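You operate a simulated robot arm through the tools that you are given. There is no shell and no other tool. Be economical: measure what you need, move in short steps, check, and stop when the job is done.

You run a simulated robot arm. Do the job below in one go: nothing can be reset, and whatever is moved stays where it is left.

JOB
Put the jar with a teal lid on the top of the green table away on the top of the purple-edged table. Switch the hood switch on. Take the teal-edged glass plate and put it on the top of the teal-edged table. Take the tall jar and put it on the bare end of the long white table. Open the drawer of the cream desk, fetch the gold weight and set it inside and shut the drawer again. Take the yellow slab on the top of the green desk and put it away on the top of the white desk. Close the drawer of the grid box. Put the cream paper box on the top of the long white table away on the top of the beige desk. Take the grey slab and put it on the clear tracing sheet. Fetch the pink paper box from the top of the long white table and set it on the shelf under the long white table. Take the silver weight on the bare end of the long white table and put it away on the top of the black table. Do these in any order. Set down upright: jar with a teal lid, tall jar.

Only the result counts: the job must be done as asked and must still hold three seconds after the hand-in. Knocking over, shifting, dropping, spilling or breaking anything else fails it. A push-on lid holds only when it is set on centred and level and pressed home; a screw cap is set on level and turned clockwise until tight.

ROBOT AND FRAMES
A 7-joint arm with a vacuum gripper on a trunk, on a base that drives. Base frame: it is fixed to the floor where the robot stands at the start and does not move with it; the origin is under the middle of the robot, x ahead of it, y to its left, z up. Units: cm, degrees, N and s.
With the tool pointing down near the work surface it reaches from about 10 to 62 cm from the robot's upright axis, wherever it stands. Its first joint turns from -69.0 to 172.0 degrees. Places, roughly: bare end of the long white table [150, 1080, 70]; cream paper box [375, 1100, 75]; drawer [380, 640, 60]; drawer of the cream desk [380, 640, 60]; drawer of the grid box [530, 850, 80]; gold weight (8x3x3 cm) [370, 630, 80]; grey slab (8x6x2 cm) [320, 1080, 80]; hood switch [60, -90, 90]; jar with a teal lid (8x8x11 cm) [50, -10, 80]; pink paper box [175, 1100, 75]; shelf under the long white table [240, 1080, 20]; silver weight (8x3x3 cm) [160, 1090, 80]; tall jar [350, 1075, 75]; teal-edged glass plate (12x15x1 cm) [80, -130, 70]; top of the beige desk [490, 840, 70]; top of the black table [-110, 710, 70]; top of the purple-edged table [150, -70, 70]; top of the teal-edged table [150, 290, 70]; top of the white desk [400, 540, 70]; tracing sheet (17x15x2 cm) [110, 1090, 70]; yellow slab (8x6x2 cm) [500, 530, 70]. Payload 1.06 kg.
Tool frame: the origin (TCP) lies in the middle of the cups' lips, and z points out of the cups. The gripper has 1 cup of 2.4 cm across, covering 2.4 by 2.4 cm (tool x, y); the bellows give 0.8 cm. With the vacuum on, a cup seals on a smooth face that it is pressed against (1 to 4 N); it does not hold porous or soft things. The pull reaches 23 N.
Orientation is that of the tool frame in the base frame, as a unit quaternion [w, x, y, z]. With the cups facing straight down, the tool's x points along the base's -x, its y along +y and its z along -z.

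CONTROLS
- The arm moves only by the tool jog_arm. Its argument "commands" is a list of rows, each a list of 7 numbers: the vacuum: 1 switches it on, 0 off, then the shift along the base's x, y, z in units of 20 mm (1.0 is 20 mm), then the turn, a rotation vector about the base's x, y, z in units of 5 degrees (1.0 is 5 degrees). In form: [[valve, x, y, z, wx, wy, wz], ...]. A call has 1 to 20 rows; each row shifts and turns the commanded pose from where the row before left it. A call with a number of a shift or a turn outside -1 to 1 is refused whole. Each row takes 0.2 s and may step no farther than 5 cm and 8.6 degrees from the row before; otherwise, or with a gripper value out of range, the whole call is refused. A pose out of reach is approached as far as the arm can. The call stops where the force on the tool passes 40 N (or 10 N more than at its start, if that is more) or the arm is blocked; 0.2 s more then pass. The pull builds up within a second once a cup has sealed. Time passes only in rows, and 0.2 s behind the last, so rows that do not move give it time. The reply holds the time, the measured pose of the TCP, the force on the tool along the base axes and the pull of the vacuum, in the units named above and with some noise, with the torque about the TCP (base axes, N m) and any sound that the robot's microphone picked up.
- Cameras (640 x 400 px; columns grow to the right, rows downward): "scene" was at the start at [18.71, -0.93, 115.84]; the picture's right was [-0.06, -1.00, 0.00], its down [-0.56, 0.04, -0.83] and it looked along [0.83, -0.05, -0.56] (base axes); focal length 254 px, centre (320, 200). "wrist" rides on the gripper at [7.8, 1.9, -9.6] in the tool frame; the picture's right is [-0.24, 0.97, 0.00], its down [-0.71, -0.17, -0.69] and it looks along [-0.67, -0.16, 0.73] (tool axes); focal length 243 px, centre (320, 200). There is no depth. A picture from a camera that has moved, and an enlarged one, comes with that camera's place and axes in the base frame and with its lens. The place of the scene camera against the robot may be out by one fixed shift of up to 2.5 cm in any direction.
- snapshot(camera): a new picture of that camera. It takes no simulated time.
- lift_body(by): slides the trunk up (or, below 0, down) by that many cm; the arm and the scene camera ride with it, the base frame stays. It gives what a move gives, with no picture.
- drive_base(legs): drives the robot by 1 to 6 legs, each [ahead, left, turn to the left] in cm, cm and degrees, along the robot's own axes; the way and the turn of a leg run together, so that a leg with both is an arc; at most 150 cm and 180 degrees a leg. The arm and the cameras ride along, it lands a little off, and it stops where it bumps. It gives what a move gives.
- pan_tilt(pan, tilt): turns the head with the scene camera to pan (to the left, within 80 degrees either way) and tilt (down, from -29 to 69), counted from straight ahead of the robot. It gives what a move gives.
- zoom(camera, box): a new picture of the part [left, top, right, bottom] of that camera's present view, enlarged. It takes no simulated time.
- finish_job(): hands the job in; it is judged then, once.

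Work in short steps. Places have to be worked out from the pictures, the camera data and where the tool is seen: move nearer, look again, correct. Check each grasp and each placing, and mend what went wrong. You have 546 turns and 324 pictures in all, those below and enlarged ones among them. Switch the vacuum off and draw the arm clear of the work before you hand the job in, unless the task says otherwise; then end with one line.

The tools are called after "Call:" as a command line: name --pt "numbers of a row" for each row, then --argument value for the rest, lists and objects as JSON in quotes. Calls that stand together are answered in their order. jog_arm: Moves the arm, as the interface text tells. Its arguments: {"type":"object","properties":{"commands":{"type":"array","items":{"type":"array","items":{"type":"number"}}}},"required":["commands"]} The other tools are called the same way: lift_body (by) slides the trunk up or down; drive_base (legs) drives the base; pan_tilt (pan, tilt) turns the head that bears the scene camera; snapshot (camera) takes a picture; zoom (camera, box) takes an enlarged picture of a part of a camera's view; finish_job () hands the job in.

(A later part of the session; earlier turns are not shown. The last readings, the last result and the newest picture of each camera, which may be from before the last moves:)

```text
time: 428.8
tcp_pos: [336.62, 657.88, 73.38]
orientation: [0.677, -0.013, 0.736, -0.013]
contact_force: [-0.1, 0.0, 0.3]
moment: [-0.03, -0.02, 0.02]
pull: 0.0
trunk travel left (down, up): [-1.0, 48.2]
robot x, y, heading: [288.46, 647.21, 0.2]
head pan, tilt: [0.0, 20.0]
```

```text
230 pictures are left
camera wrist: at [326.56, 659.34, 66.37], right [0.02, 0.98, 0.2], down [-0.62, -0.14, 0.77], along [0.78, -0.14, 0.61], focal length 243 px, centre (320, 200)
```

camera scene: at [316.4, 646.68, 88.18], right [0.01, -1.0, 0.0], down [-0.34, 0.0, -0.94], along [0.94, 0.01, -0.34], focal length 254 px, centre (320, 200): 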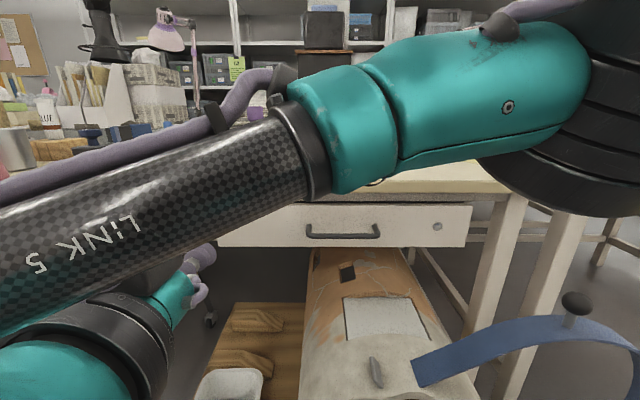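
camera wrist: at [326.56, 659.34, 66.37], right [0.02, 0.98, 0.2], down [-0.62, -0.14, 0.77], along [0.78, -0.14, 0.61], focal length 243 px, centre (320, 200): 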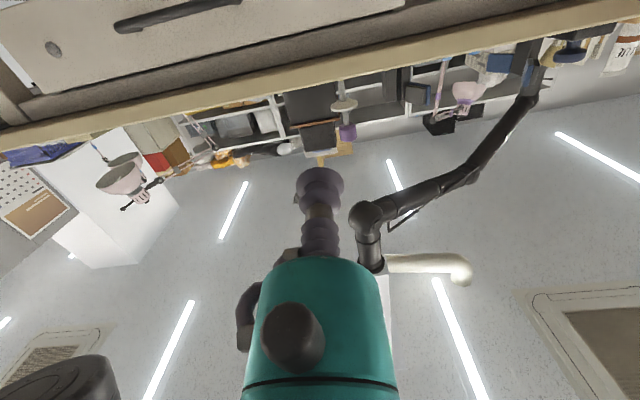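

The tool pitched ~5° during lowering; I correct that, lower to z ≈ 67 and approach to x ≈ 354.

Call:
jog_arm --pt "0 0 0 -0.8 0 -0.5 0" --pt "0 0 0 -0.8 0 -0.46 0" --pt "0 0 0 -0.8 0 0 0" --pt "0 0 0 -0.8 0 0 0" --pt "0 0.8 0 0 0 0 0" --pt "0 0.8 0 0 0 0 0" --pt "0 0.8 0 0 0 0 0" --pt "0 0.8 0 0 0 0 0" --pt "0 0.8 0 0 0 0 0" --pt "0 0.8 0 0 0 0 0" --pt "0 0.8 0 0 0 0 0" --pt "0 0.8 0 0 0 0 0" --pt "0 0.8 0 0 0 0 0" --pt "0 0 0 0 0 0 0"

Call:
snapshot --camera "scene"

Call:
snapshot --camera "wrist"

```text
time: 431.8
tcp_pos: [351.15, 657.74, 67.09]
orientation: [0.707, -0.011, 0.707, -0.015]
contact_force: [1.1, -0.8, 0.5]
moment: [0.03, -0.02, 0.01]
pull: 0.1
trunk travel left (down, up): [-1.0, 48.2]
robot x, y, heading: [288.64, 646.55, 0.5]
head pan, tilt: [0.0, 20.0]
```

```text
229 pictures are left
camera scene: at [316.4, 646.68, 88.18], right [0.0, -1.0, 0.0], down [-0.34, 0.0, -0.94], along [0.94, 0.0, -0.34], focal length 254 px, centre (320, 200)
```

scene: 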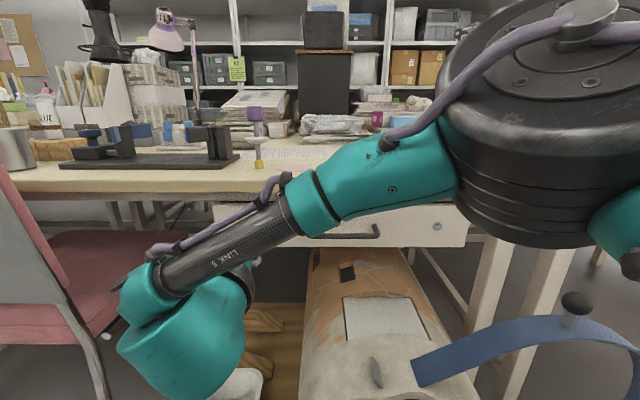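

```text
228 pictures are left
camera wrist: at [341.56, 659.27, 59.24], right [0.01, 0.98, 0.2], down [-0.69, -0.14, 0.71], along [0.73, -0.14, 0.67], focal length 243 px, centre (320, 200)
```

wrist: 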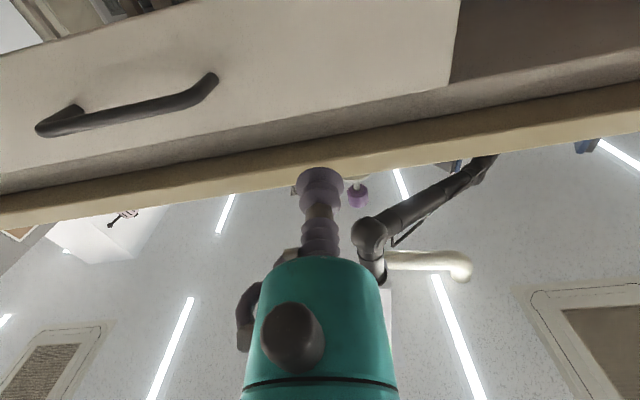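

The drawer face is recessed to x ≈ 365 and spans z ≈ 59–70. I lower to z ≈ 64.5 and creep forward with vacuum on.

Call:
jog_arm --pt "0 0 0 -0.7 0 0 0" --pt "0 0 0 -0.6 0 0 0" --pt "0 0.7 0 0 0 0 0" --pt "0 0.7 0 0 0 0 0" --pt "0 0.7 0 0 0 0 0" --pt "1 0.7 0 0 0 0 0" --pt "1 0.4 0 0 0 0 0" --pt "1 0.3 0 0 0 0 0" --pt "1 0 0 0 0 0 0"

```text
time: 433.8
tcp_pos: [358.01, 657.55, 64.43]
orientation: [0.707, -0.011, 0.707, -0.015]
contact_force: [0.3, 0.3, 0.5]
moment: [-0.02, 0.01, 0.02]
pull: 0.2
trunk travel left (down, up): [-1.0, 48.2]
robot x, y, heading: [288.67, 646.8, 0.5]
head pan, tilt: [0.0, 20.0]
```

Call:
jog_arm --pt "1 0.4 0 0 0 0 0" --pt "1 0.4 0 0 0 0 0" --pt "1 0.3 0 0 0 0 0" --pt "1 0.3 0 0 0 0 0" --pt "1 0.3 0 0 0 0 0" --pt "1 0.3 0 0 0 0 0" --pt "1 0 0 0 0 0 0"

```text
time: 435.4
tcp_pos: [361.99, 658.0, 64.45]
orientation: [0.708, -0.011, 0.706, -0.015]
contact_force: [0.8, -0.1, 0.6]
moment: [-0.01, 0.06, 0.0]
pull: 0.2
trunk travel left (down, up): [-1.0, 48.2]
robot x, y, heading: [288.52, 647.26, 0.4]
head pan, tilt: [0.0, 20.0]
```

No contact yet at x = 362; I check the wrist view, then continue.

Call:
snapshot --camera "wrist"

Call:
jog_arm --pt "1 0.2 0 0 0 0 0" --pt "1 0.2 0 0 0 0 0" --pt "1 0.2 0 0 0 0 0" --pt "1 0.2 0 0 0 0 0" --pt "1 0 0 0 0 0 0"

```text
227 pictures are left
camera wrist: at [352.63, 659.36, 56.59], right [0.01, 0.98, 0.2], down [-0.69, -0.14, 0.71], along [0.73, -0.14, 0.67], focal length 243 px, centre (320, 200)
```

wrist: 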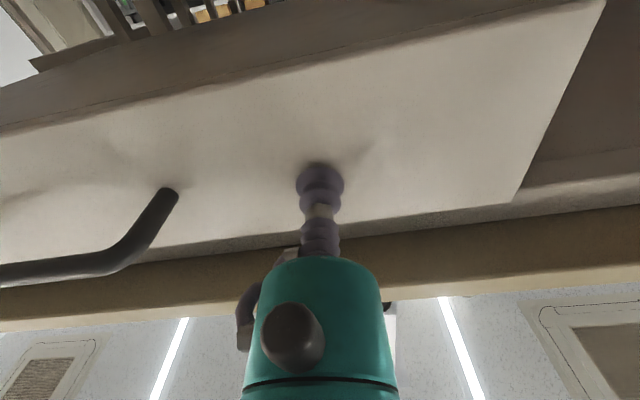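

```text
time: 436.5
tcp_pos: [363.41, 657.79, 64.55]
orientation: [0.707, -0.011, 0.707, -0.015]
contact_force: [-21.0, -7.4, 6.5]
moment: [-0.12, 0.06, 0.18]
pull: 22.5
trunk travel left (down, up): [-1.0, 48.2]
robot x, y, heading: [288.77, 646.95, 0.3]
head pan, tilt: [0.0, 20.0]
stopped in row 5: the force on the tool passed its limit at 41 N (the readings are from after the stop); the commanded pose is now the measured one
```

Sealed on the drawer face at x = 363.4. I pull back gently.

Call:
jog_arm --pt "1 -0.2 0 0 0 0 0" --pt "1 -0.3 0 0 0 0 0" --pt "1 -0.3 0 0 0 0 0" --pt "1 -0.3 0 0 0 0 0" --pt "1 -0.3 0 0 0 0 0" --pt "1 0 0 0 0 0 0"

Call:
snapshot --camera "wrist"

```text
time: 437.9
tcp_pos: [360.79, 657.7, 64.25]
orientation: [0.706, -0.011, 0.708, -0.015]
contact_force: [-0.7, -9.1, 2.6]
moment: [-0.06, -0.02, 0.14]
pull: 22.5
trunk travel left (down, up): [-1.0, 48.2]
robot x, y, heading: [288.37, 646.97, 0.2]
head pan, tilt: [0.0, 20.0]
```

```text
226 pictures are left
camera wrist: at [351.22, 659.3, 56.44], right [0.01, 0.98, 0.2], down [-0.68, -0.14, 0.72], along [0.73, -0.14, 0.67], focal length 243 px, centre (320, 200)
```

wrist: 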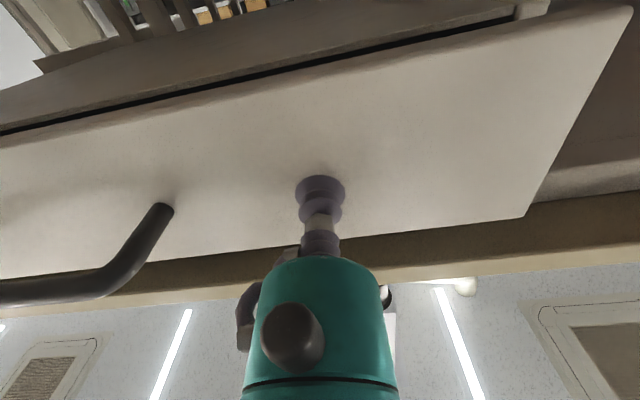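

The drawer moves. I pull it further, about 15 cm.

Call:
jog_arm --pt "1 -0.4 0 0 0 0 0" --pt "1 -0.4 0 0 0 0 0" --pt "1 -0.4 0 0 0 0 0" --pt "1 -0.4 0 0 0 0 0" --pt "1 -0.4 0 0 0 0 0" --pt "1 -0.4 0 0 0 0 0" --pt "1 -0.4 0 0 0 0 0" --pt "1 -0.4 0 0 0 0 0" --pt "1 -0.4 0 0 0 0 0" --pt "1 -0.4 0 0 0 0 0" --pt "1 -0.4 0 0 0 0 0" --pt "1 -0.4 0 0 0 0 0" --pt "1 -0.4 0 0 0 0 0" --pt "1 -0.4 0 0 0 0 0" --pt "1 -0.4 0 0 0 0 0" --pt "1 -0.4 0 0 0 0 0" --pt "1 -0.4 0 0 0 0 0" --pt "1 -0.4 0 0 0 0 0" --pt "1 0 0 0 0 0 0"

Call:
snapshot --camera "scene"

```text
time: 441.9
tcp_pos: [346.36, 657.75, 64.23]
orientation: [0.706, -0.011, 0.708, -0.015]
contact_force: [-1.2, 8.3, -5.5]
moment: [-0.01, -0.05, -0.02]
pull: 22.6
trunk travel left (down, up): [-1.0, 48.2]
robot x, y, heading: [288.47, 646.86, 0.4]
head pan, tilt: [0.0, 20.0]
```

```text
225 pictures are left
camera scene: at [316.38, 646.71, 88.17], right [0.0, -1.0, 0.0], down [-0.34, 0.0, -0.94], along [0.94, 0.0, -0.34], focal length 254 px, centre (320, 200)
```

scene: 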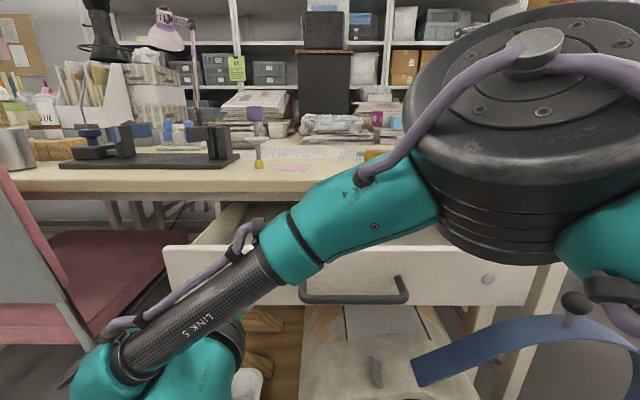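

The drawer is open ~17 cm; I pull 6 cm more for clearance, then release and look.

Call:
jog_arm --pt "1 -0.4 0 0 0 0 0" --pt "1 -0.4 0 0 0 0 0" --pt "1 -0.4 0 0 0 0 0" --pt "1 -0.4 0 0 0 0 0" --pt "1 -0.4 0 0 0 0 0" --pt "1 -0.4 0 0 0 0 0" --pt "1 -0.4 0 0 0 0 0" --pt "1 -0.3 0 0 0 0 0" --pt "1 0 0 0 0 0 0" --pt "0 0 0 0 0 0 0" --pt "0 0 0 0 0 0 0" --pt "0 0 0 0 0 0 0" --pt "0 0 0 0 0 0 0" --pt "0 0 0 0 0 0 0"

Call:
jog_arm --pt "0 -0.2 0 0 0 0 0" --pt "0 -0.4 0 0 0 0 0" --pt "0 -0.6 0 0 0 0 0" --pt "0 -0.6 0 0 0 0 0" --pt "0 0 0 0 0 0 0"

Call:
snapshot --camera "scene"

```text
time: 444.9
tcp_pos: [340.17, 657.84, 64.42]
orientation: [0.706, -0.012, 0.708, -0.014]
contact_force: [-0.4, -0.1, 1.0]
moment: [0.0, 0.03, -0.02]
pull: 0.0
trunk travel left (down, up): [-1.0, 48.2]
robot x, y, heading: [288.65, 646.73, 0.2]
head pan, tilt: [0.0, 20.0]
```

```text
time: 446.1
tcp_pos: [336.61, 657.78, 64.39]
orientation: [0.706, -0.012, 0.708, -0.015]
contact_force: [-0.4, -0.1, -0.6]
moment: [-0.01, -0.03, 0.0]
pull: 0.0
trunk travel left (down, up): [-1.0, 48.2]
robot x, y, heading: [288.99, 646.79, 0.1]
head pan, tilt: [0.0, 20.0]
```

```text
224 pictures are left
camera scene: at [316.35, 646.65, 88.18], right [0.0, -1.0, 0.0], down [-0.34, 0.0, -0.94], along [0.94, 0.0, -0.34], focal length 254 px, centre (320, 200)
```

scene: 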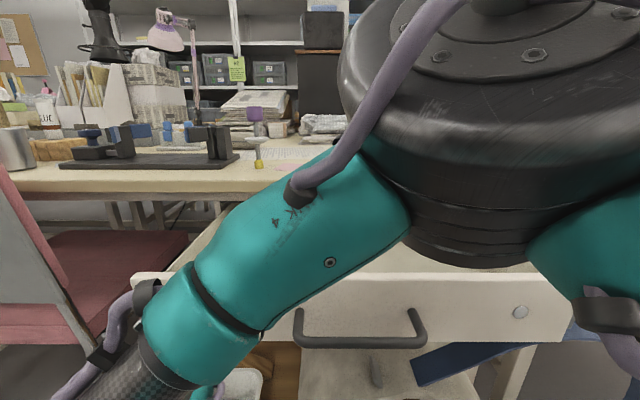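

The drawer stays open (face at x ≈ 340). I raise the trunk back up.

Call:
lift_body --by 29

Call:
pan_tilt --pan 0 --tilt 50

Call:
snapshot --camera "scene"

```text
time: 449.0
tcp_pos: [336.58, 657.76, 93.18]
orientation: [0.706, -0.011, 0.708, -0.015]
contact_force: [-0.9, -0.1, -1.2]
moment: [0.02, 0.0, 0.03]
pull: 0.1
trunk travel left (down, up): [-30.0, 19.2]
robot x, y, heading: [288.31, 647.09, 0.1]
head pan, tilt: [0.0, 20.0]
```

```text
time: 450.0
tcp_pos: [336.61, 657.89, 93.25]
orientation: [0.706, -0.011, 0.708, -0.015]
contact_force: [-0.2, -0.3, 0.8]
moment: [-0.01, -0.03, 0.02]
pull: 0.0
trunk travel left (down, up): [-30.0, 19.2]
robot x, y, heading: [288.48, 646.92, 0.2]
head pan, tilt: [0.0, 50.0]
```

```text
223 pictures are left
camera scene: at [306.1, 646.61, 113.54], right [0.0, -1.0, 0.0], down [-0.77, 0.0, -0.64], along [0.64, 0.0, -0.77], focal length 254 px, centre (320, 200)
```

scene: 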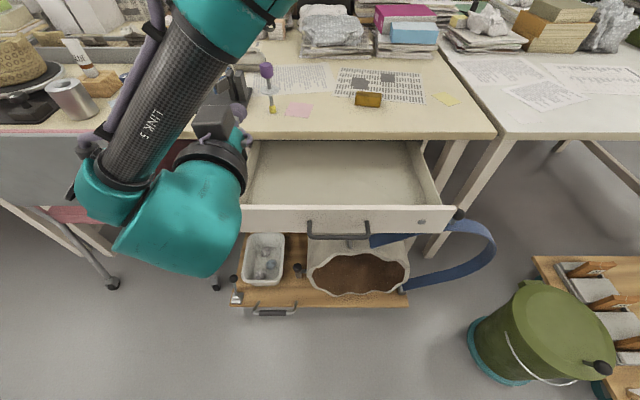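

The drawer is open and empty. I turn the tool down again, then drive closer for the gold weight at about [373,633,76.5].

Call:
jog_arm --pt "0 0 0 1 0 1 0" --pt "0 0 0 1 0 1 0" --pt "0 0 0 1 0 1 0" --pt "0 0 0 1 0 1 0" --pt "0 0 -0.5 0 0 1 0" --pt "0 0 -0.5 0 0 1 0" --pt "0 0 -0.5 0 0 1 0" --pt "0 0 -0.5 0 0 1 0" --pt "0 0 -0.5 0 0 1 0" --pt "0 0 -0.5 0 0 1 0" --pt "0 0 -0.5 0 0 1 0" --pt "0 0 -0.5 0 0 1 0" --pt "0 0 -0.5 0 0 1 0" --pt "0 0 -0.5 0 0 1 0" --pt "0 0 -0.5 0 0 1 0" --pt "0 0 -0.5 0 0 1 0" --pt "0 0 -0.5 0 0 1 0" --pt "0 0 -0.5 0 0 1 0"

Call:
drive_base --legs '[[24, -6, 0]]'

Call:
snapshot --camera "wrist"

Call:
snapshot --camera "scene"

```text
time: 453.8
tcp_pos: [336.59, 643.88, 101.28]
orientation: [-0.002, -0.018, 1.0, -0.003]
contact_force: [-0.6, 0.2, 0.3]
moment: [0.02, 0.0, 0.01]
pull: 0.0
trunk travel left (down, up): [-30.0, 19.2]
robot x, y, heading: [288.53, 646.7, 0.2]
head pan, tilt: [0.0, 50.0]
```

```text
time: 455.6
tcp_pos: [361.03, 638.09, 101.3]
orientation: [0.0, -0.02, 1.0, -0.003]
contact_force: [0.3, 0.2, -0.1]
moment: [0.03, -0.01, 0.01]
pull: 0.2
trunk travel left (down, up): [-30.0, 19.2]
robot x, y, heading: [312.9, 640.92, 0.6]
head pan, tilt: [0.0, 50.0]
```

```text
222 pictures are left
camera wrist: at [353.26, 639.6, 110.84], right [0.2, 0.98, -0.01], down [0.72, -0.14, 0.68], along [0.67, -0.14, -0.73], focal length 243 px, centre (320, 200)
```

wrist: 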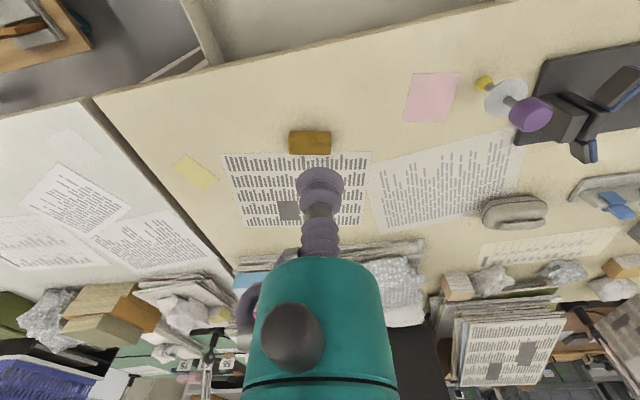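

```text
221 pictures are left
camera scene: at [330.59, 640.81, 113.53], right [0.01, -1.0, 0.0], down [-0.77, -0.01, -0.64], along [0.64, 0.01, -0.77], focal length 254 px, centre (320, 200)
```

scene: 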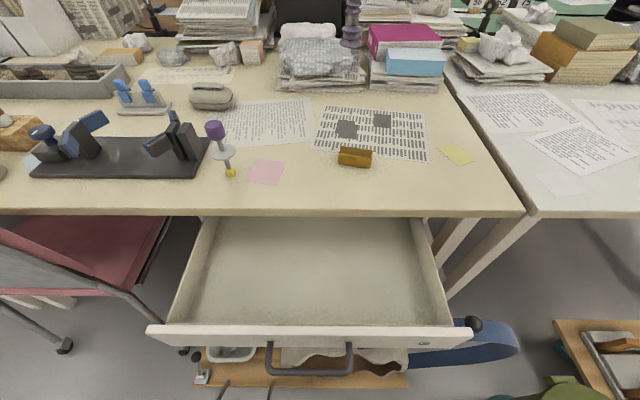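

The weight's at about [372,634]. I zoom in on it to see its top.

Call:
zoom --camera "scene" --box '[320, 130, 400, 180]'

Call:
jog_arm --pt "0 0.9 -0.4 -1 0 0 0" --pt "0 0.9 -0.4 -1 0 0 0" --pt "0 0.9 -0.4 -1 0 0 0" --pt "0 0.9 -0.4 -1 0 0 0" --pt "0 0.9 -0.4 -1 0 0 0" --pt "0 0.9 0 -1 0 0 0" --pt "0 0 0 -1 0 0 0" --pt "0 0 0 -1 0 0 0" --pt "0 0 0 -1 0 0 0" --pt "0 0 0 0 0 0 0"

Call:
snapshot --camera "wrist"

```text
8.00 times, centred on (360, 155) of scene
camera zoom: at [330.59, 640.81, 113.53], right [0.01, -1.0, 0.0], down [-0.77, -0.01, -0.64], along [0.64, 0.01, -0.77], focal length 2034 px, centre (0, 560)
```

zoom: 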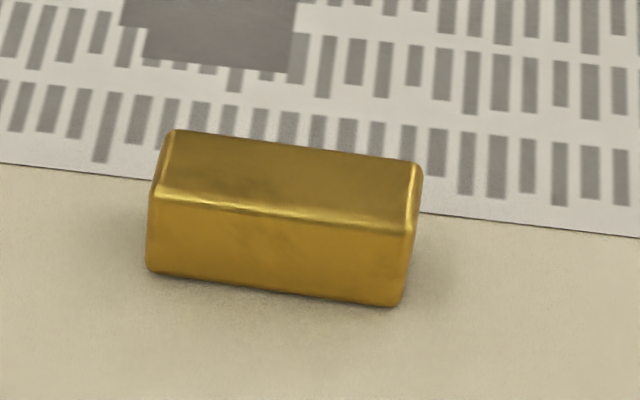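

```text
time: 457.8
tcp_pos: [371.84, 634.2, 83.0]
orientation: [0.0, -0.02, 1.0, -0.002]
contact_force: [0.0, -0.6, 0.1]
moment: [-0.01, 0.0, -0.01]
pull: 0.1
trunk travel left (down, up): [-30.0, 19.2]
robot x, y, heading: [313.15, 640.76, 0.8]
head pan, tilt: [0.0, 50.0]
```

```text
219 pictures are left
camera wrist: at [364.01, 635.65, 92.69], right [0.2, 0.98, -0.01], down [0.72, -0.14, 0.68], along [0.67, -0.14, -0.73], focal length 243 px, centre (320, 200)
```

wrist: 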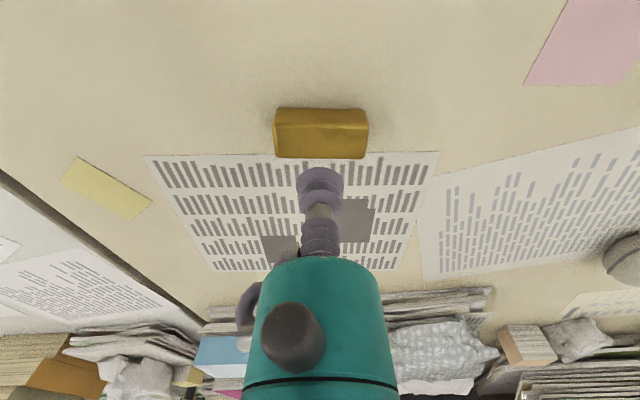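

The weight's top centre is at [373.0,633.8]. I adjust, lower to z ≈ 79 and check once more.

Call:
jog_arm --pt "0 0.6 -0.15 0 0 0 0" --pt "0 0 0 -1 0 0 0" --pt "0 0 0 -0.9 0 0 0" --pt "0 0 0 0 0 0 0"

Call:
snapshot --camera "wrist"

Call:
zoom --camera "scene" --box '[300, 100, 420, 190]'

```text
time: 458.8
tcp_pos: [373.0, 633.78, 79.53]
orientation: [0.0, -0.02, 1.0, -0.002]
contact_force: [0.0, -0.8, -0.5]
moment: [0.02, 0.02, -0.01]
pull: 0.1
trunk travel left (down, up): [-30.0, 19.2]
robot x, y, heading: [312.73, 641.05, 0.5]
head pan, tilt: [0.0, 50.0]
```

```text
218 pictures are left
camera wrist: at [365.19, 635.26, 88.97], right [0.2, 0.98, -0.01], down [0.72, -0.14, 0.68], along [0.67, -0.14, -0.73], focal length 243 px, centre (320, 200)
```

wrist: 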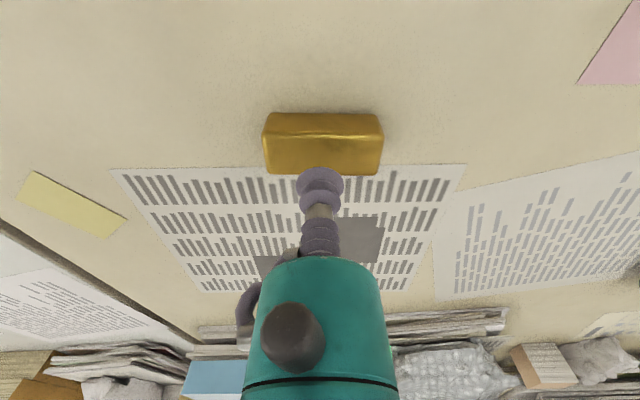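

```text
4.44 times, centred on (360, 145) of scene
camera zoom: at [330.56, 640.82, 113.54], right [0.01, -1.0, 0.0], down [-0.77, -0.01, -0.64], along [0.64, 0.01, -0.77], focal length 1130 px, centre (142, 444)
```

zoom: 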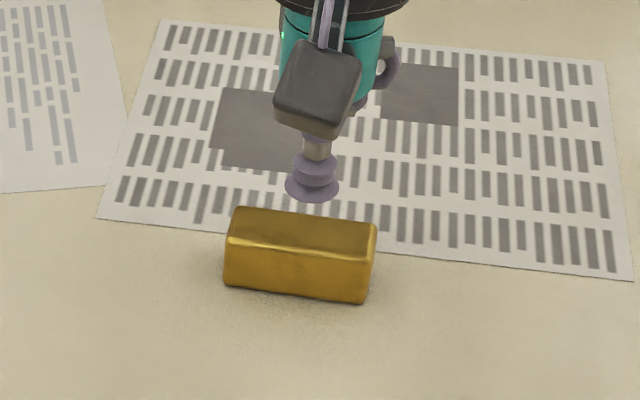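

Centred. I lower onto it with vacuum.

Call:
jog_arm --pt "1 0.05 0 -0.8 0 0 0" --pt "1 0 0 -0.4 0 0 0" --pt "1 0 0 -0.2 0 0 0" --pt "1 0 0 -0.15 0 0 0" --pt "1 0 0 0 0 0 0"

```text
time: 460.0
tcp_pos: [373.09, 633.78, 76.47]
orientation: [0.001, -0.02, 1.0, -0.003]
contact_force: [6.1, -4.3, 19.4]
moment: [0.11, 0.03, 0.02]
pull: 22.7
trunk travel left (down, up): [-30.0, 19.2]
robot x, y, heading: [312.71, 641.13, 0.4]
head pan, tilt: [0.0, 50.0]
```

Sealed. I lift, bring it over the open drawer [351,640], and turn the tool 90° so that the camera block clears the drawer front.

Call:
jog_arm --pt "1 0 0 0.3 0 0 0" --pt "1 0 0 0.7 0 0 0" --pt "1 0 0 1 0 0 0" --pt "1 0 0 1 0 0 0" --pt "1 0 0 1 0 0 0" --pt "1 0 0 1 0 0 0" --pt "1 0 0 1 0 0 0" --pt "1 -1 0.3 0 0 0 -1" --pt "1 -1 0.3 0 0 0 -1" --pt "1 -1 0.3 0 0 0 -1" --pt "1 -1 0.3 0 0 0 -1" --pt "1 -1 0.3 0 0 0 -1" --pt "1 -1 0.3 0 0 0 -1" --pt "1 -1 0.3 0 0 0 -1" --pt "1 -1 0.3 0 0 0 -1" --pt "1 -1 0.3 0 0 0 -1" --pt "1 -1 0.3 0 0 0 -1" --pt "1 -1 0 0 0 0 -1" --pt "1 0 0 0 0 0 -1"

Call:
jog_arm --pt "1 0 0 0 0 0 -1" --pt "1 0 0 0 0 0 -1" --pt "1 0 0 0 0 0 -1" --pt "1 0 0 0 0 0 -1" --pt "1 0 0 0 0 0 -1" --pt "1 0 0 0 0 0 -1"

Call:
snapshot --camera "scene"

Call:
snapshot --camera "wrist"

```text
time: 464.0
tcp_pos: [351.22, 639.95, 88.48]
orientation: [-0.002, 0.484, 0.875, -0.002]
contact_force: [-0.2, 0.1, -3.1]
moment: [-0.01, 0.01, 0.01]
pull: 22.4
trunk travel left (down, up): [-30.0, 19.2]
robot x, y, heading: [312.97, 641.1, 0.5]
head pan, tilt: [0.0, 50.0]
```

```text
time: 465.4
tcp_pos: [351.22, 639.73, 88.34]
orientation: [-0.003, 0.694, 0.72, -0.001]
contact_force: [0.7, 0.4, -2.5]
moment: [0.0, -0.01, 0.0]
pull: 22.8
trunk travel left (down, up): [-30.0, 19.2]
robot x, y, heading: [312.78, 641.24, 0.5]
head pan, tilt: [0.0, 50.0]
```

```text
216 pictures are left
camera scene: at [330.58, 640.82, 113.53], right [0.01, -1.0, 0.0], down [-0.77, -0.01, -0.64], along [0.64, 0.01, -0.77], focal length 254 px, centre (320, 200)
```

scene: 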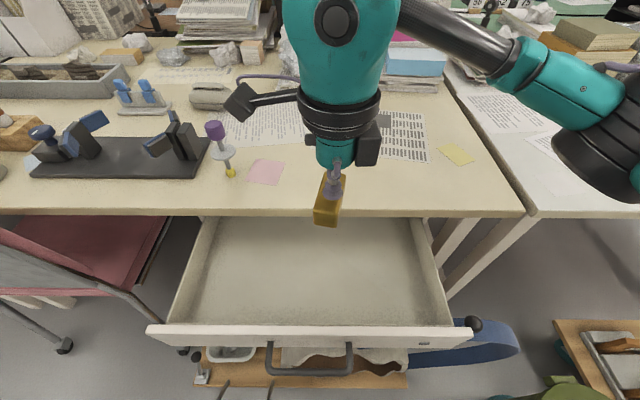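

```text
215 pictures are left
camera wrist: at [352.88, 647.54, 97.99], right [0.98, -0.2, -0.01], down [-0.14, -0.71, 0.69], along [-0.14, -0.67, -0.73], focal length 243 px, centre (320, 200)
```

wrist: 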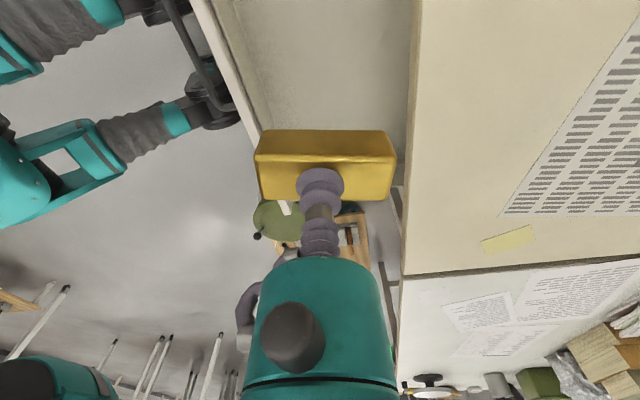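

The weight is centred over the opening (x ≈ 342–360). I lower it into the drawer carefully.

Call:
jog_arm --pt "1 0 0 -1 0 0 0" --pt "1 0 0 -1 0 0 0" --pt "1 0 0 -1 0 0 0" --pt "1 0 0 -1 0 0 0" --pt "1 0 0 -1 0 0 0" --pt "1 0 0 -1 0 0 0" --pt "1 0 0 -1 0 0 0" --pt "1 0 0 -1 0 0 0" --pt "1 0 0 -1 0 0 0" --pt "1 0 0 -1 0 0 0" --pt "1 0 0 -0.5 0 0 0" --pt "1 0 0 -0.3 0 0 0" --pt "1 0 0 0 0 0 0"

Call:
snapshot --camera "scene"

```text
time: 468.2
tcp_pos: [351.19, 639.78, 66.96]
orientation: [-0.003, 0.693, 0.721, -0.002]
contact_force: [0.2, 0.2, -4.2]
moment: [0.0, 0.0, -0.02]
pull: 22.8
trunk travel left (down, up): [-30.0, 19.2]
robot x, y, heading: [313.27, 640.93, 0.7]
head pan, tilt: [0.0, 50.0]
```

```text
214 pictures are left
camera scene: at [330.58, 640.82, 113.53], right [0.01, -1.0, 0.0], down [-0.77, -0.01, -0.64], along [0.64, 0.01, -0.77], focal length 254 px, centre (320, 200)
```

scene: 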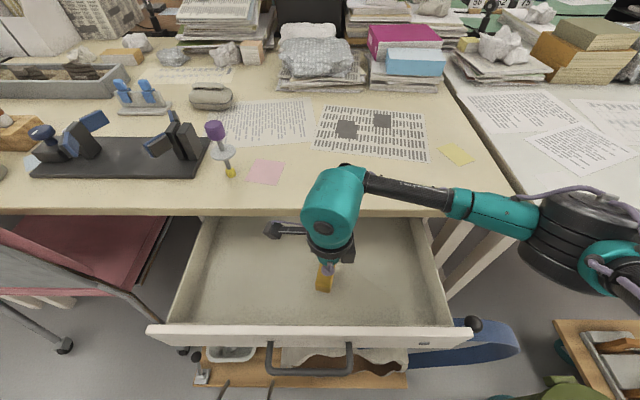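

All clear. I lower the last few centimetres in small steps.

Call:
jog_arm --pt "1 0 0 -0.3 0 0 0" --pt "1 0 0 -0.3 0 0 0" --pt "1 0 0 -0.2 0 0 0" --pt "1 0 0 -0.2 0 0 0" --pt "1 0 0 0 0 0 0"

```text
time: 469.4
tcp_pos: [351.27, 639.76, 64.91]
orientation: [-0.002, 0.693, 0.721, -0.001]
contact_force: [0.2, -0.1, -3.4]
moment: [0.01, 0.01, 0.02]
pull: 23.9
trunk travel left (down, up): [-30.0, 19.2]
robot x, y, heading: [312.61, 641.11, 0.7]
head pan, tilt: [0.0, 50.0]
```

Call:
jog_arm --pt "1 0 0 -0.15 0 0 0" --pt "1 0 0 -0.15 0 0 0" --pt "1 0 0 -0.15 0 0 0" --pt "1 0 0 0 0 0 0"

```text
time: 470.4
tcp_pos: [351.2, 639.87, 64.0]
orientation: [-0.001, 0.692, 0.721, 0.0]
contact_force: [2.1, -7.7, 16.6]
moment: [0.02, -0.03, -0.01]
pull: 23.5
trunk travel left (down, up): [-30.0, 19.2]
robot x, y, heading: [312.86, 640.89, 0.6]
head pan, tilt: [0.0, 50.0]
```

On the drawer floor. I release, lift straight up, and turn the tool back.

Call:
jog_arm --pt "0 0 0 0 0 0 0" --pt "0 0 0 0 0 0 0" --pt "0 0 0 0 0 0 0" --pt "0 0 0 0 0 0 0" --pt "0 0 0 0 0 0 0" --pt "0 0 0 0.2 0 0 0" --pt "0 0 0 0.6 0 0 0" --pt "0 0 0 1 0 0 0" --pt "0 0 0 1 0 0 0" --pt "0 0 0 1 0 0 0" --pt "0 0 0 1 0 0 0" --pt "0 0 0 1 0 0 0" --pt "0 0 0 1 0 0 0" --pt "0 0 0 1 0 0 0" --pt "0 0 0 1 0 0 0" --pt "0 0 0 1 0 0 0" --pt "0 0 0 1 0 0 0" --pt "0 0 0 1 0 0 0" --pt "0 0 0 1 0 0 0" --pt "0 0 0 1 0 0 0"

Call:
jog_arm --pt "0 0 0 1 0 0 1" --pt "0 0 0 1 0 0 1" --pt "0 0 0 1 0 0 1" --pt "0 0 0 1 0 0 1" --pt "0 0 0 0 0 0 1" --pt "0 0 0 0 0 0 1" --pt "0 0 0 0 0 0 1" --pt "0 0 0 0 0 0 1" --pt "0 0 0 0 0 0 1" --pt "0 0 0 0 0 0 1" --pt "0 0 0 0 0 0 1" --pt "0 0 0 0 0 0 1" --pt "0 0 0 0 0 0 1" --pt "0 0 0 0 0 0 1" --pt "0 0 0 0 0 0 1" --pt "0 0 0 0 0 0 1" --pt "0 0 0 0 0 0 1" --pt "0 0 0 0 0 0 0.7"

Call:
snapshot --camera "scene"

```text
time: 474.6
tcp_pos: [351.16, 639.93, 91.39]
orientation: [-0.003, 0.693, 0.721, -0.002]
contact_force: [-1.1, 0.0, 0.8]
moment: [-0.02, 0.0, 0.01]
pull: 0.0
trunk travel left (down, up): [-30.0, 19.2]
robot x, y, heading: [313.39, 640.96, 0.1]
head pan, tilt: [0.0, 50.0]
```

```text
time: 478.4
tcp_pos: [351.2, 639.82, 99.61]
orientation: [0.0, -0.007, 1.0, -0.003]
contact_force: [-0.3, 0.5, -0.4]
moment: [-0.01, 0.02, -0.02]
pull: 0.1
trunk travel left (down, up): [-30.0, 19.2]
robot x, y, heading: [313.09, 640.81, 0.6]
head pan, tilt: [0.0, 50.0]
```

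```text
213 pictures are left
camera scene: at [330.56, 640.82, 113.54], right [0.01, -1.0, 0.0], down [-0.77, -0.01, -0.64], along [0.64, 0.01, -0.77], focal length 254 px, centre (320, 200)
```

scene: 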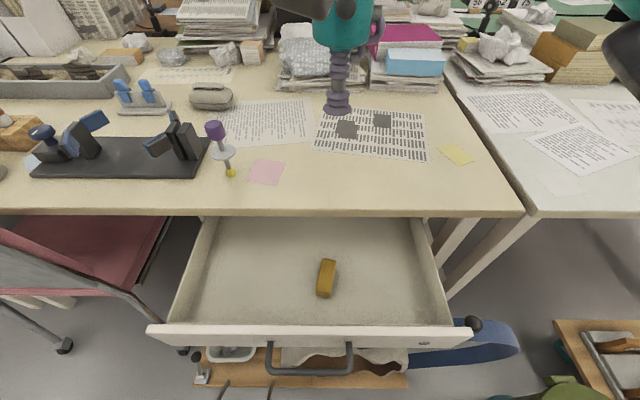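

The gold weight lies in the drawer. To shut it I back off, turn the tool horizontal again, lower the trunk and push the face.

Call:
drive_base --legs '[[-24, 6, -0.4]]'

Call:
jog_arm --pt "0 0 0.6 0.5 0 -1 0" --pt "0 0 0.6 0.5 0 -1 0" --pt "0 0 0.6 0.5 0 -1 0" --pt "0 0 0.6 0.5 0 -1 0" --pt "0 0 0.6 0.5 0 -1 0" --pt "0 0 0.6 0 0 -1 0" --pt "0 0 0.6 0 0 -1 0" --pt "0 0 0.6 0 0 -1 0" --pt "0 0 0.6 0 0 -1 0" --pt "0 0 0 0 0 -1 0" --pt "0 0 0 0 0 -1 0" --pt "0 0 0 0 0 -1 0" --pt "0 0 0 0 0 -1 0" --pt "0 0 0 0 0 -1 0" --pt "0 0 0 0 0 -1 0" --pt "0 0 0 0 0 -1 0" --pt "0 0 0 0 0 -1 0" --pt "0 0 0 0 0 -1 0"

```text
time: 480.2
tcp_pos: [327.77, 645.41, 99.49]
orientation: [0.0, -0.004, 1.0, -0.003]
contact_force: [1.0, -0.2, 0.0]
moment: [0.01, -0.02, 0.0]
pull: 0.0
trunk travel left (down, up): [-30.0, 19.2]
robot x, y, heading: [289.76, 646.89, 0.3]
head pan, tilt: [0.0, 50.0]
```

```text
time: 482.8
tcp_pos: [331.6, 655.31, 106.47]
orientation: [0.472, 0.089, 0.877, -0.002]
contact_force: [0.4, 0.5, 0.6]
moment: [0.05, 0.0, -0.01]
pull: 0.1
trunk travel left (down, up): [-30.0, 19.2]
robot x, y, heading: [289.68, 646.63, 0.2]
head pan, tilt: [0.0, 50.0]
stopped in row 12: the arm was blocked; the commanded pose is now the measured one
```

The arm got blocked (too close to the body). I move it outwards first, then continue turning.

Call:
jog_arm --pt "0 0.8 0 0 0 0 0" --pt "0 0.8 0 0 0 0 0" --pt "0 0.8 0 0 0 0 0" --pt "0 0.8 0 0 0 0 0" --pt "0 0.8 0 0 0 0 0"

Call:
snapshot --camera "scene"

```text
time: 484.0
tcp_pos: [339.14, 655.82, 106.25]
orientation: [0.475, 0.076, 0.877, -0.003]
contact_force: [-0.6, -0.3, 0.1]
moment: [-0.02, -0.01, -0.02]
pull: 0.0
trunk travel left (down, up): [-30.0, 19.2]
robot x, y, heading: [289.43, 646.57, 0.5]
head pan, tilt: [0.0, 50.0]
```

```text
212 pictures are left
camera scene: at [307.11, 646.45, 113.53], right [0.0, -1.0, 0.0], down [-0.77, 0.0, -0.64], along [0.64, 0.0, -0.77], focal length 254 px, centre (320, 200)
```

scene: 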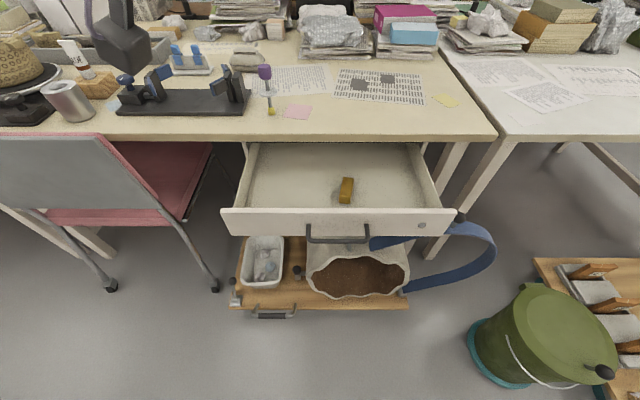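

I finish the turn to horizontal with yaw/roll corrections, further out.

Call:
jog_arm --pt "0 0.5 0 0 -0.2 -0.8 0.4" --pt "0 0.5 0 0 -0.2 -0.8 0.4" --pt "0 0.5 0 0 -0.2 -0.8 0.4" --pt "0 0.5 0 0 -0.18 -0.8 0.36" --pt "0 0 0 0 0 -0.9 0" --pt "0 0 0 0 0 -0.9 0" --pt "0 0 0 0 0 -0.9 0" --pt "0 0 0 0 0 -0.76 0" --pt "0 0 0 0 0 0 0"

```text
time: 486.0
tcp_pos: [343.21, 655.69, 106.3]
orientation: [0.708, -0.001, 0.706, 0.009]
contact_force: [-0.6, 0.8, 0.2]
moment: [0.04, 0.03, -0.03]
pull: 0.0
trunk travel left (down, up): [-30.0, 19.2]
robot x, y, heading: [289.49, 646.69, 0.2]
head pan, tilt: [0.0, 50.0]
```

I back the base 12 cm so the tool is in front of the drawer face, then lower the trunk.

Call:
drive_base --legs '[[-13, 0, 0]]'

Call:
lift_body --by -29

Call:
pan_tilt --pan 0 --tilt 30

Call:
snapshot --camera "scene"

```text
time: 487.3
tcp_pos: [330.29, 655.55, 106.28]
orientation: [0.708, 0.0, 0.706, 0.01]
contact_force: [0.0, -0.1, 0.0]
moment: [0.01, -0.04, 0.0]
pull: 0.1
trunk travel left (down, up): [-30.0, 19.2]
robot x, y, heading: [276.4, 646.55, -0.1]
head pan, tilt: [0.0, 50.0]
```

```text
time: 490.2
tcp_pos: [330.17, 655.56, 77.33]
orientation: [0.708, 0.0, 0.706, 0.009]
contact_force: [0.2, 0.3, 0.7]
moment: [-0.03, 0.01, -0.02]
pull: 0.2
trunk travel left (down, up): [-1.0, 48.2]
robot x, y, heading: [276.7, 646.73, -0.0]
head pan, tilt: [0.0, 50.0]
```

```text
time: 491.0
tcp_pos: [330.2, 655.54, 77.23]
orientation: [0.708, 0.001, 0.706, 0.01]
contact_force: [0.1, -0.8, 0.1]
moment: [0.02, 0.0, 0.0]
pull: 0.1
trunk travel left (down, up): [-1.0, 48.2]
robot x, y, heading: [276.72, 646.83, -0.2]
head pan, tilt: [0.0, 30.0]
```

```text
211 pictures are left
camera scene: at [304.24, 646.43, 86.57], right [0.0, -1.0, 0.0], down [-0.5, 0.0, -0.87], along [0.87, 0.0, -0.5], focal length 254 px, centre (320, 200)
```

scene: 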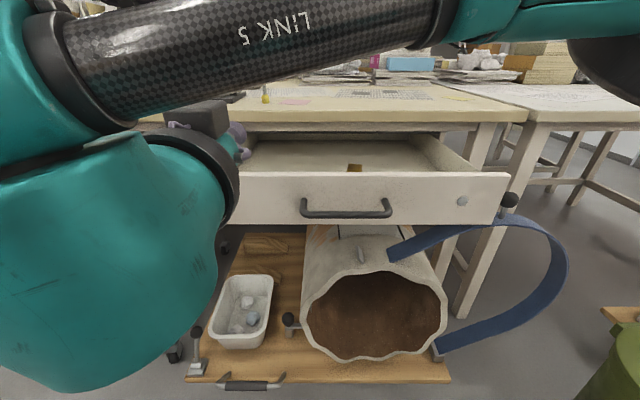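

Now I lower to z ≈ 65 and start to push the face at y ≈ 656.

Call:
jog_arm --pt "0 0 0 -0.9 0 0 0" --pt "0 0 0 -0.9 0 0 0" --pt "0 0 0 -0.9 0 0 0" --pt "0 0 0 -0.9 0 0 0" --pt "0 0 0 -0.9 0 0 0" --pt "0 0 0 -0.9 0 0 0" --pt "0 0 0 -0.9 0 0 0" --pt "0 0.5 0 0 0 0 0" --pt "0 0.5 0 0 0 0 0" --pt "0 0.5 0 0 0 0 0" --pt "0 0.5 0 0 0 0 0" --pt "0 0.5 0 0 0 0 0" --pt "0 0.3 0 0 0 0 0" --pt "0 0.3 0 0 0 0 0" --pt "0 0.3 0 0 0 0 0" --pt "0 0.3 0 0 0 0 0" --pt "0 0.3 0 0 0 0 0" --pt "0 0 0 0 0 0 0"

Call:
snapshot --camera "scene"

```text
time: 494.8
tcp_pos: [338.27, 655.61, 64.79]
orientation: [0.708, 0.001, 0.706, 0.009]
contact_force: [0.0, 0.5, -0.4]
moment: [0.0, 0.0, 0.0]
pull: 0.1
trunk travel left (down, up): [-1.0, 48.2]
robot x, y, heading: [277.11, 646.49, 0.1]
head pan, tilt: [0.0, 30.0]
```

```text
210 pictures are left
camera scene: at [304.25, 646.43, 86.57], right [0.0, -1.0, 0.0], down [-0.5, 0.0, -0.87], along [0.87, 0.0, -0.5], focal length 254 px, centre (320, 200)
```

scene: 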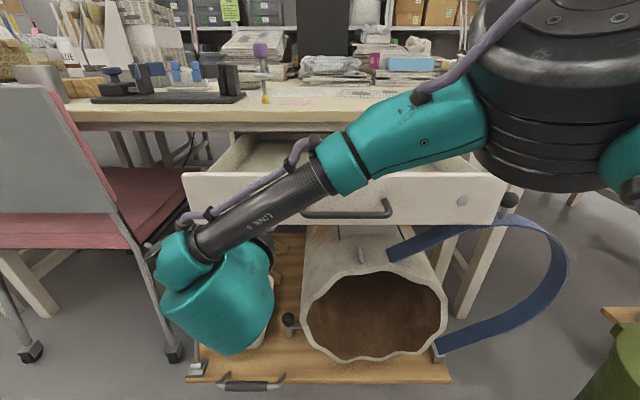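

I push the drawer in steadily.

Call:
jog_arm --pt "0 0.3 0 0 0 0 0" --pt "0 0.3 0 0 0 0 0" --pt "0 0.3 0 0 0 0 0" --pt "0 0.3 0 0 0 0 0" --pt "0 0.3 0 0 0 0 0" --pt "0 0.3 0 0 0 0 0" --pt "0 0.3 0 0 0 0 0" --pt "0 0.3 0 0 0 0 0" --pt "0 0.3 0 0 0 0 0" --pt "0 0.3 0 0 0 0 0" --pt "0 0.3 0 0 0 0 0" --pt "0 0.3 0 0 0 0 0" --pt "0 0.3 0 0 0 0 0" --pt "0 0.3 0 0 0 0 0" --pt "0 0.3 0 0 0 0 0" --pt "0 0.3 0 0 0 0 0" --pt "0 0.3 0 0 0 0 0" --pt "0 0.3 0 0 0 0 0" --pt "0 0.3 0 0 0 0 0" --pt "0 0 0 0 0 0 0"

```text
time: 499.0
tcp_pos: [349.6, 655.58, 64.7]
orientation: [0.708, 0.001, 0.706, 0.009]
contact_force: [-1.1, -0.9, 0.2]
moment: [-0.03, 0.01, -0.02]
pull: 0.1
trunk travel left (down, up): [-1.0, 48.2]
robot x, y, heading: [276.68, 647.07, 0.2]
head pan, tilt: [0.0, 30.0]
```

Call:
jog_arm --pt "0 0.3 0 0 0 0 0" --pt "0 0.3 0 0 0 0 0" --pt "0 0.3 0 0 0 0 0" --pt "0 0.3 0 0 0 0 0" --pt "0 0.3 0 0 0 0 0" --pt "0 0.3 0 0 0 0 0" --pt "0 0.3 0 0 0 0 0" --pt "0 0.3 0 0 0 0 0" --pt "0 0.3 0 0 0 0 0" --pt "0 0.3 0 0 0 0 0" --pt "0 0.3 0 0 0 0 0" --pt "0 0.3 0 0 0 0 0" --pt "0 0.3 0 0 0 0 0" --pt "0 0.3 0 0 0 0 0" --pt "0 0.3 0 0 0 0 0" --pt "0 0.3 0 0 0 0 0" --pt "0 0.3 0 0 0 0 0" --pt "0 0.3 0 0 0 0 0" --pt "0 0.3 0 0 0 0 0" --pt "0 0.3 0 0 0 0 0"

Call:
snapshot --camera "scene"

```text
time: 503.2
tcp_pos: [360.34, 655.64, 64.75]
orientation: [0.708, 0.0, 0.706, 0.01]
contact_force: [-0.4, 0.5, 0.1]
moment: [-0.01, -0.01, -0.01]
pull: 0.0
out of reach, approached as far as the arm can: row 19, 20
trunk travel left (down, up): [-1.0, 48.2]
robot x, y, heading: [276.2, 646.95, 0.2]
head pan, tilt: [0.0, 30.0]
```

```text
209 pictures are left
camera scene: at [304.24, 646.43, 86.58], right [0.0, -1.0, 0.0], down [-0.5, 0.0, -0.87], along [0.87, 0.0, -0.5], focal length 254 px, centre (320, 200)
```

scene: 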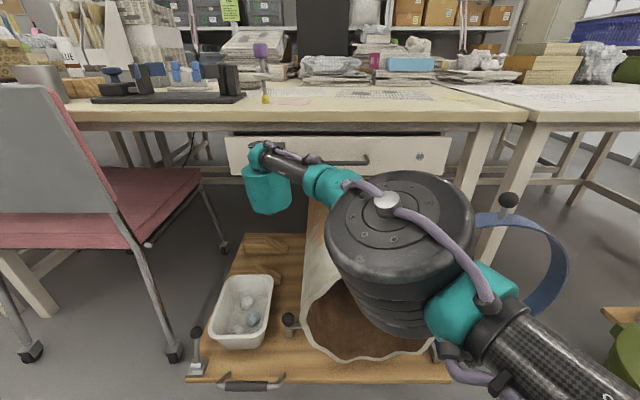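

The reach limit is met with ~3 cm to go. I drive the base 2 cm ahead and press with the arm.

Call:
drive_base --legs '[[2, 0, 0]]'

Call:
jog_arm --pt "0 0.2 0 0 0 0 0" --pt "0 0.2 0 0 0 0 0" --pt "0 0.2 0 0 0 0 0" --pt "0 0.2 0 0 0 0 0" --pt "0 0.2 0 0 0 0 0" --pt "0 0 0 0 0 0 0"

```text
time: 504.0
tcp_pos: [362.4, 655.6, 64.79]
orientation: [0.708, 0.0, 0.706, 0.01]
contact_force: [-0.9, -0.4, -0.2]
moment: [0.0, -0.02, -0.01]
pull: 0.1
trunk travel left (down, up): [-1.0, 48.2]
robot x, y, heading: [278.56, 646.36, 0.0]
head pan, tilt: [0.0, 30.0]
```

```text
time: 505.4
tcp_pos: [362.65, 655.58, 64.82]
orientation: [0.708, 0.0, 0.706, 0.011]
contact_force: [0.1, -0.1, 0.0]
moment: [-0.01, 0.02, -0.05]
pull: 0.1
out of reach, approached as far as the arm can: row 2, 3, 4, 5
trunk travel left (down, up): [-1.0, 48.2]
robot x, y, heading: [278.79, 646.66, 0.1]
head pan, tilt: [0.0, 30.0]
```

Nearly closed; I go 1 cm further with the base, then press with the arm until a firm contact.

Call:
drive_base --legs '[[1.2, 0, 0]]'

Call:
jog_arm --pt "0 0.1 0 0 0 0 0" --pt "0 0.1 0 0 0 0 0" --pt "0 0.1 0 0 0 0 0" --pt "0 0 0 0 0 0 0"

Call:
snapshot --camera "wrist"

```text
time: 506.2
tcp_pos: [363.27, 655.67, 64.82]
orientation: [0.708, 0.001, 0.706, 0.009]
contact_force: [-17.8, -5.0, 3.0]
moment: [0.09, 0.04, 0.13]
pull: 0.1
trunk travel left (down, up): [-1.0, 48.2]
robot x, y, heading: [279.48, 646.67, 0.4]
head pan, tilt: [0.0, 30.0]
stopped in leg 1: the force on the tool passed its limit at 63 N (the readings are from after the stop); the commanded pose is now the measured one
```

```text
time: 507.2
tcp_pos: [363.35, 655.59, 64.81]
orientation: [0.707, -0.001, 0.707, 0.01]
contact_force: [-35.0, -0.8, 1.9]
moment: [-0.14, 0.06, 0.02]
pull: 0.0
out of reach, approached as far as the arm can: row 2
trunk travel left (down, up): [-1.0, 48.2]
robot x, y, heading: [279.77, 647.13, 0.3]
head pan, tilt: [0.0, 30.0]
```

```text
208 pictures are left
camera wrist: at [353.86, 657.32, 57.05], right [-0.02, 0.97, 0.25], down [-0.68, -0.19, 0.71], along [0.73, -0.16, 0.66], focal length 243 px, centre (320, 200)
```

wrist: 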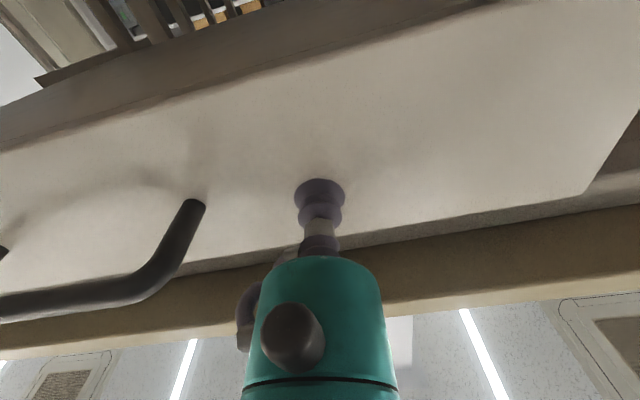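

The drawer is firmly shut. I retreat: draw back, reverse the base, raise the trunk, check the drawer.

Call:
jog_arm --pt "0 -0.3 0 0 0 0 0" --pt "0 -0.6 0 0 0 0 0" --pt "0 -0.8 0 0 0 0 0" --pt "0 -0.8 0 0 0 0 0" --pt "0 -0.8 0 0 0 0 0" --pt "0 -0.8 0 0 0 0 0" --pt "0 -0.8 0 0 0 0 0" --pt "0 -0.8 0 0 0 0 0" --pt "0 -0.8 0 0 0 0 0" --pt "0 -0.8 0 0 0 0 0"

Call:
lift_body --by 29

Call:
pan_tilt --pan -10 --tilt 45

Call:
snapshot --camera "scene"

```text
time: 509.4
tcp_pos: [349.05, 655.76, 64.88]
orientation: [0.707, 0.001, 0.707, 0.008]
contact_force: [0.1, -0.5, 0.4]
moment: [0.02, -0.01, 0.03]
pull: 0.0
trunk travel left (down, up): [-1.0, 48.2]
robot x, y, heading: [279.88, 646.74, 0.4]
head pan, tilt: [0.0, 30.0]
```

```text
time: 512.4
tcp_pos: [349.02, 655.67, 93.82]
orientation: [0.707, 0.001, 0.707, 0.009]
contact_force: [-0.3, -0.2, -0.8]
moment: [0.05, -0.01, 0.0]
pull: 0.1
trunk travel left (down, up): [-30.0, 19.2]
robot x, y, heading: [279.49, 646.92, 0.0]
head pan, tilt: [0.0, 30.0]
```

```text
time: 513.1
tcp_pos: [349.18, 655.49, 93.76]
orientation: [0.707, 0.002, 0.707, 0.008]
contact_force: [-0.6, 0.2, 0.3]
moment: [0.0, 0.0, -0.01]
pull: 0.0
trunk travel left (down, up): [-30.0, 19.2]
robot x, y, heading: [279.55, 646.75, 0.2]
head pan, tilt: [-10.0, 45.0]
```

```text
207 pictures are left
camera scene: at [297.45, 645.0, 114.23], right [-0.17, -0.99, 0.0], down [-0.7, 0.12, -0.71], along [0.7, -0.12, -0.71], focal length 254 px, centre (320, 200)
```

scene: 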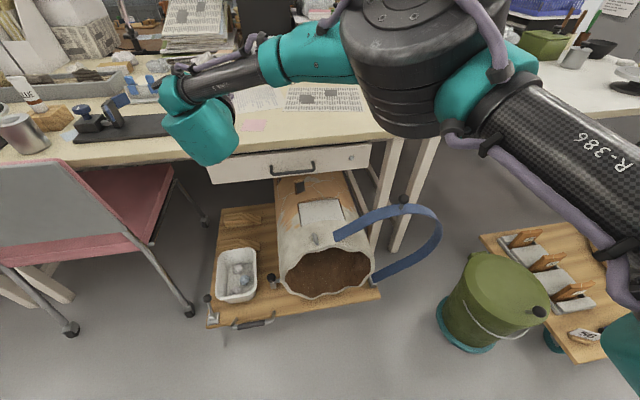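

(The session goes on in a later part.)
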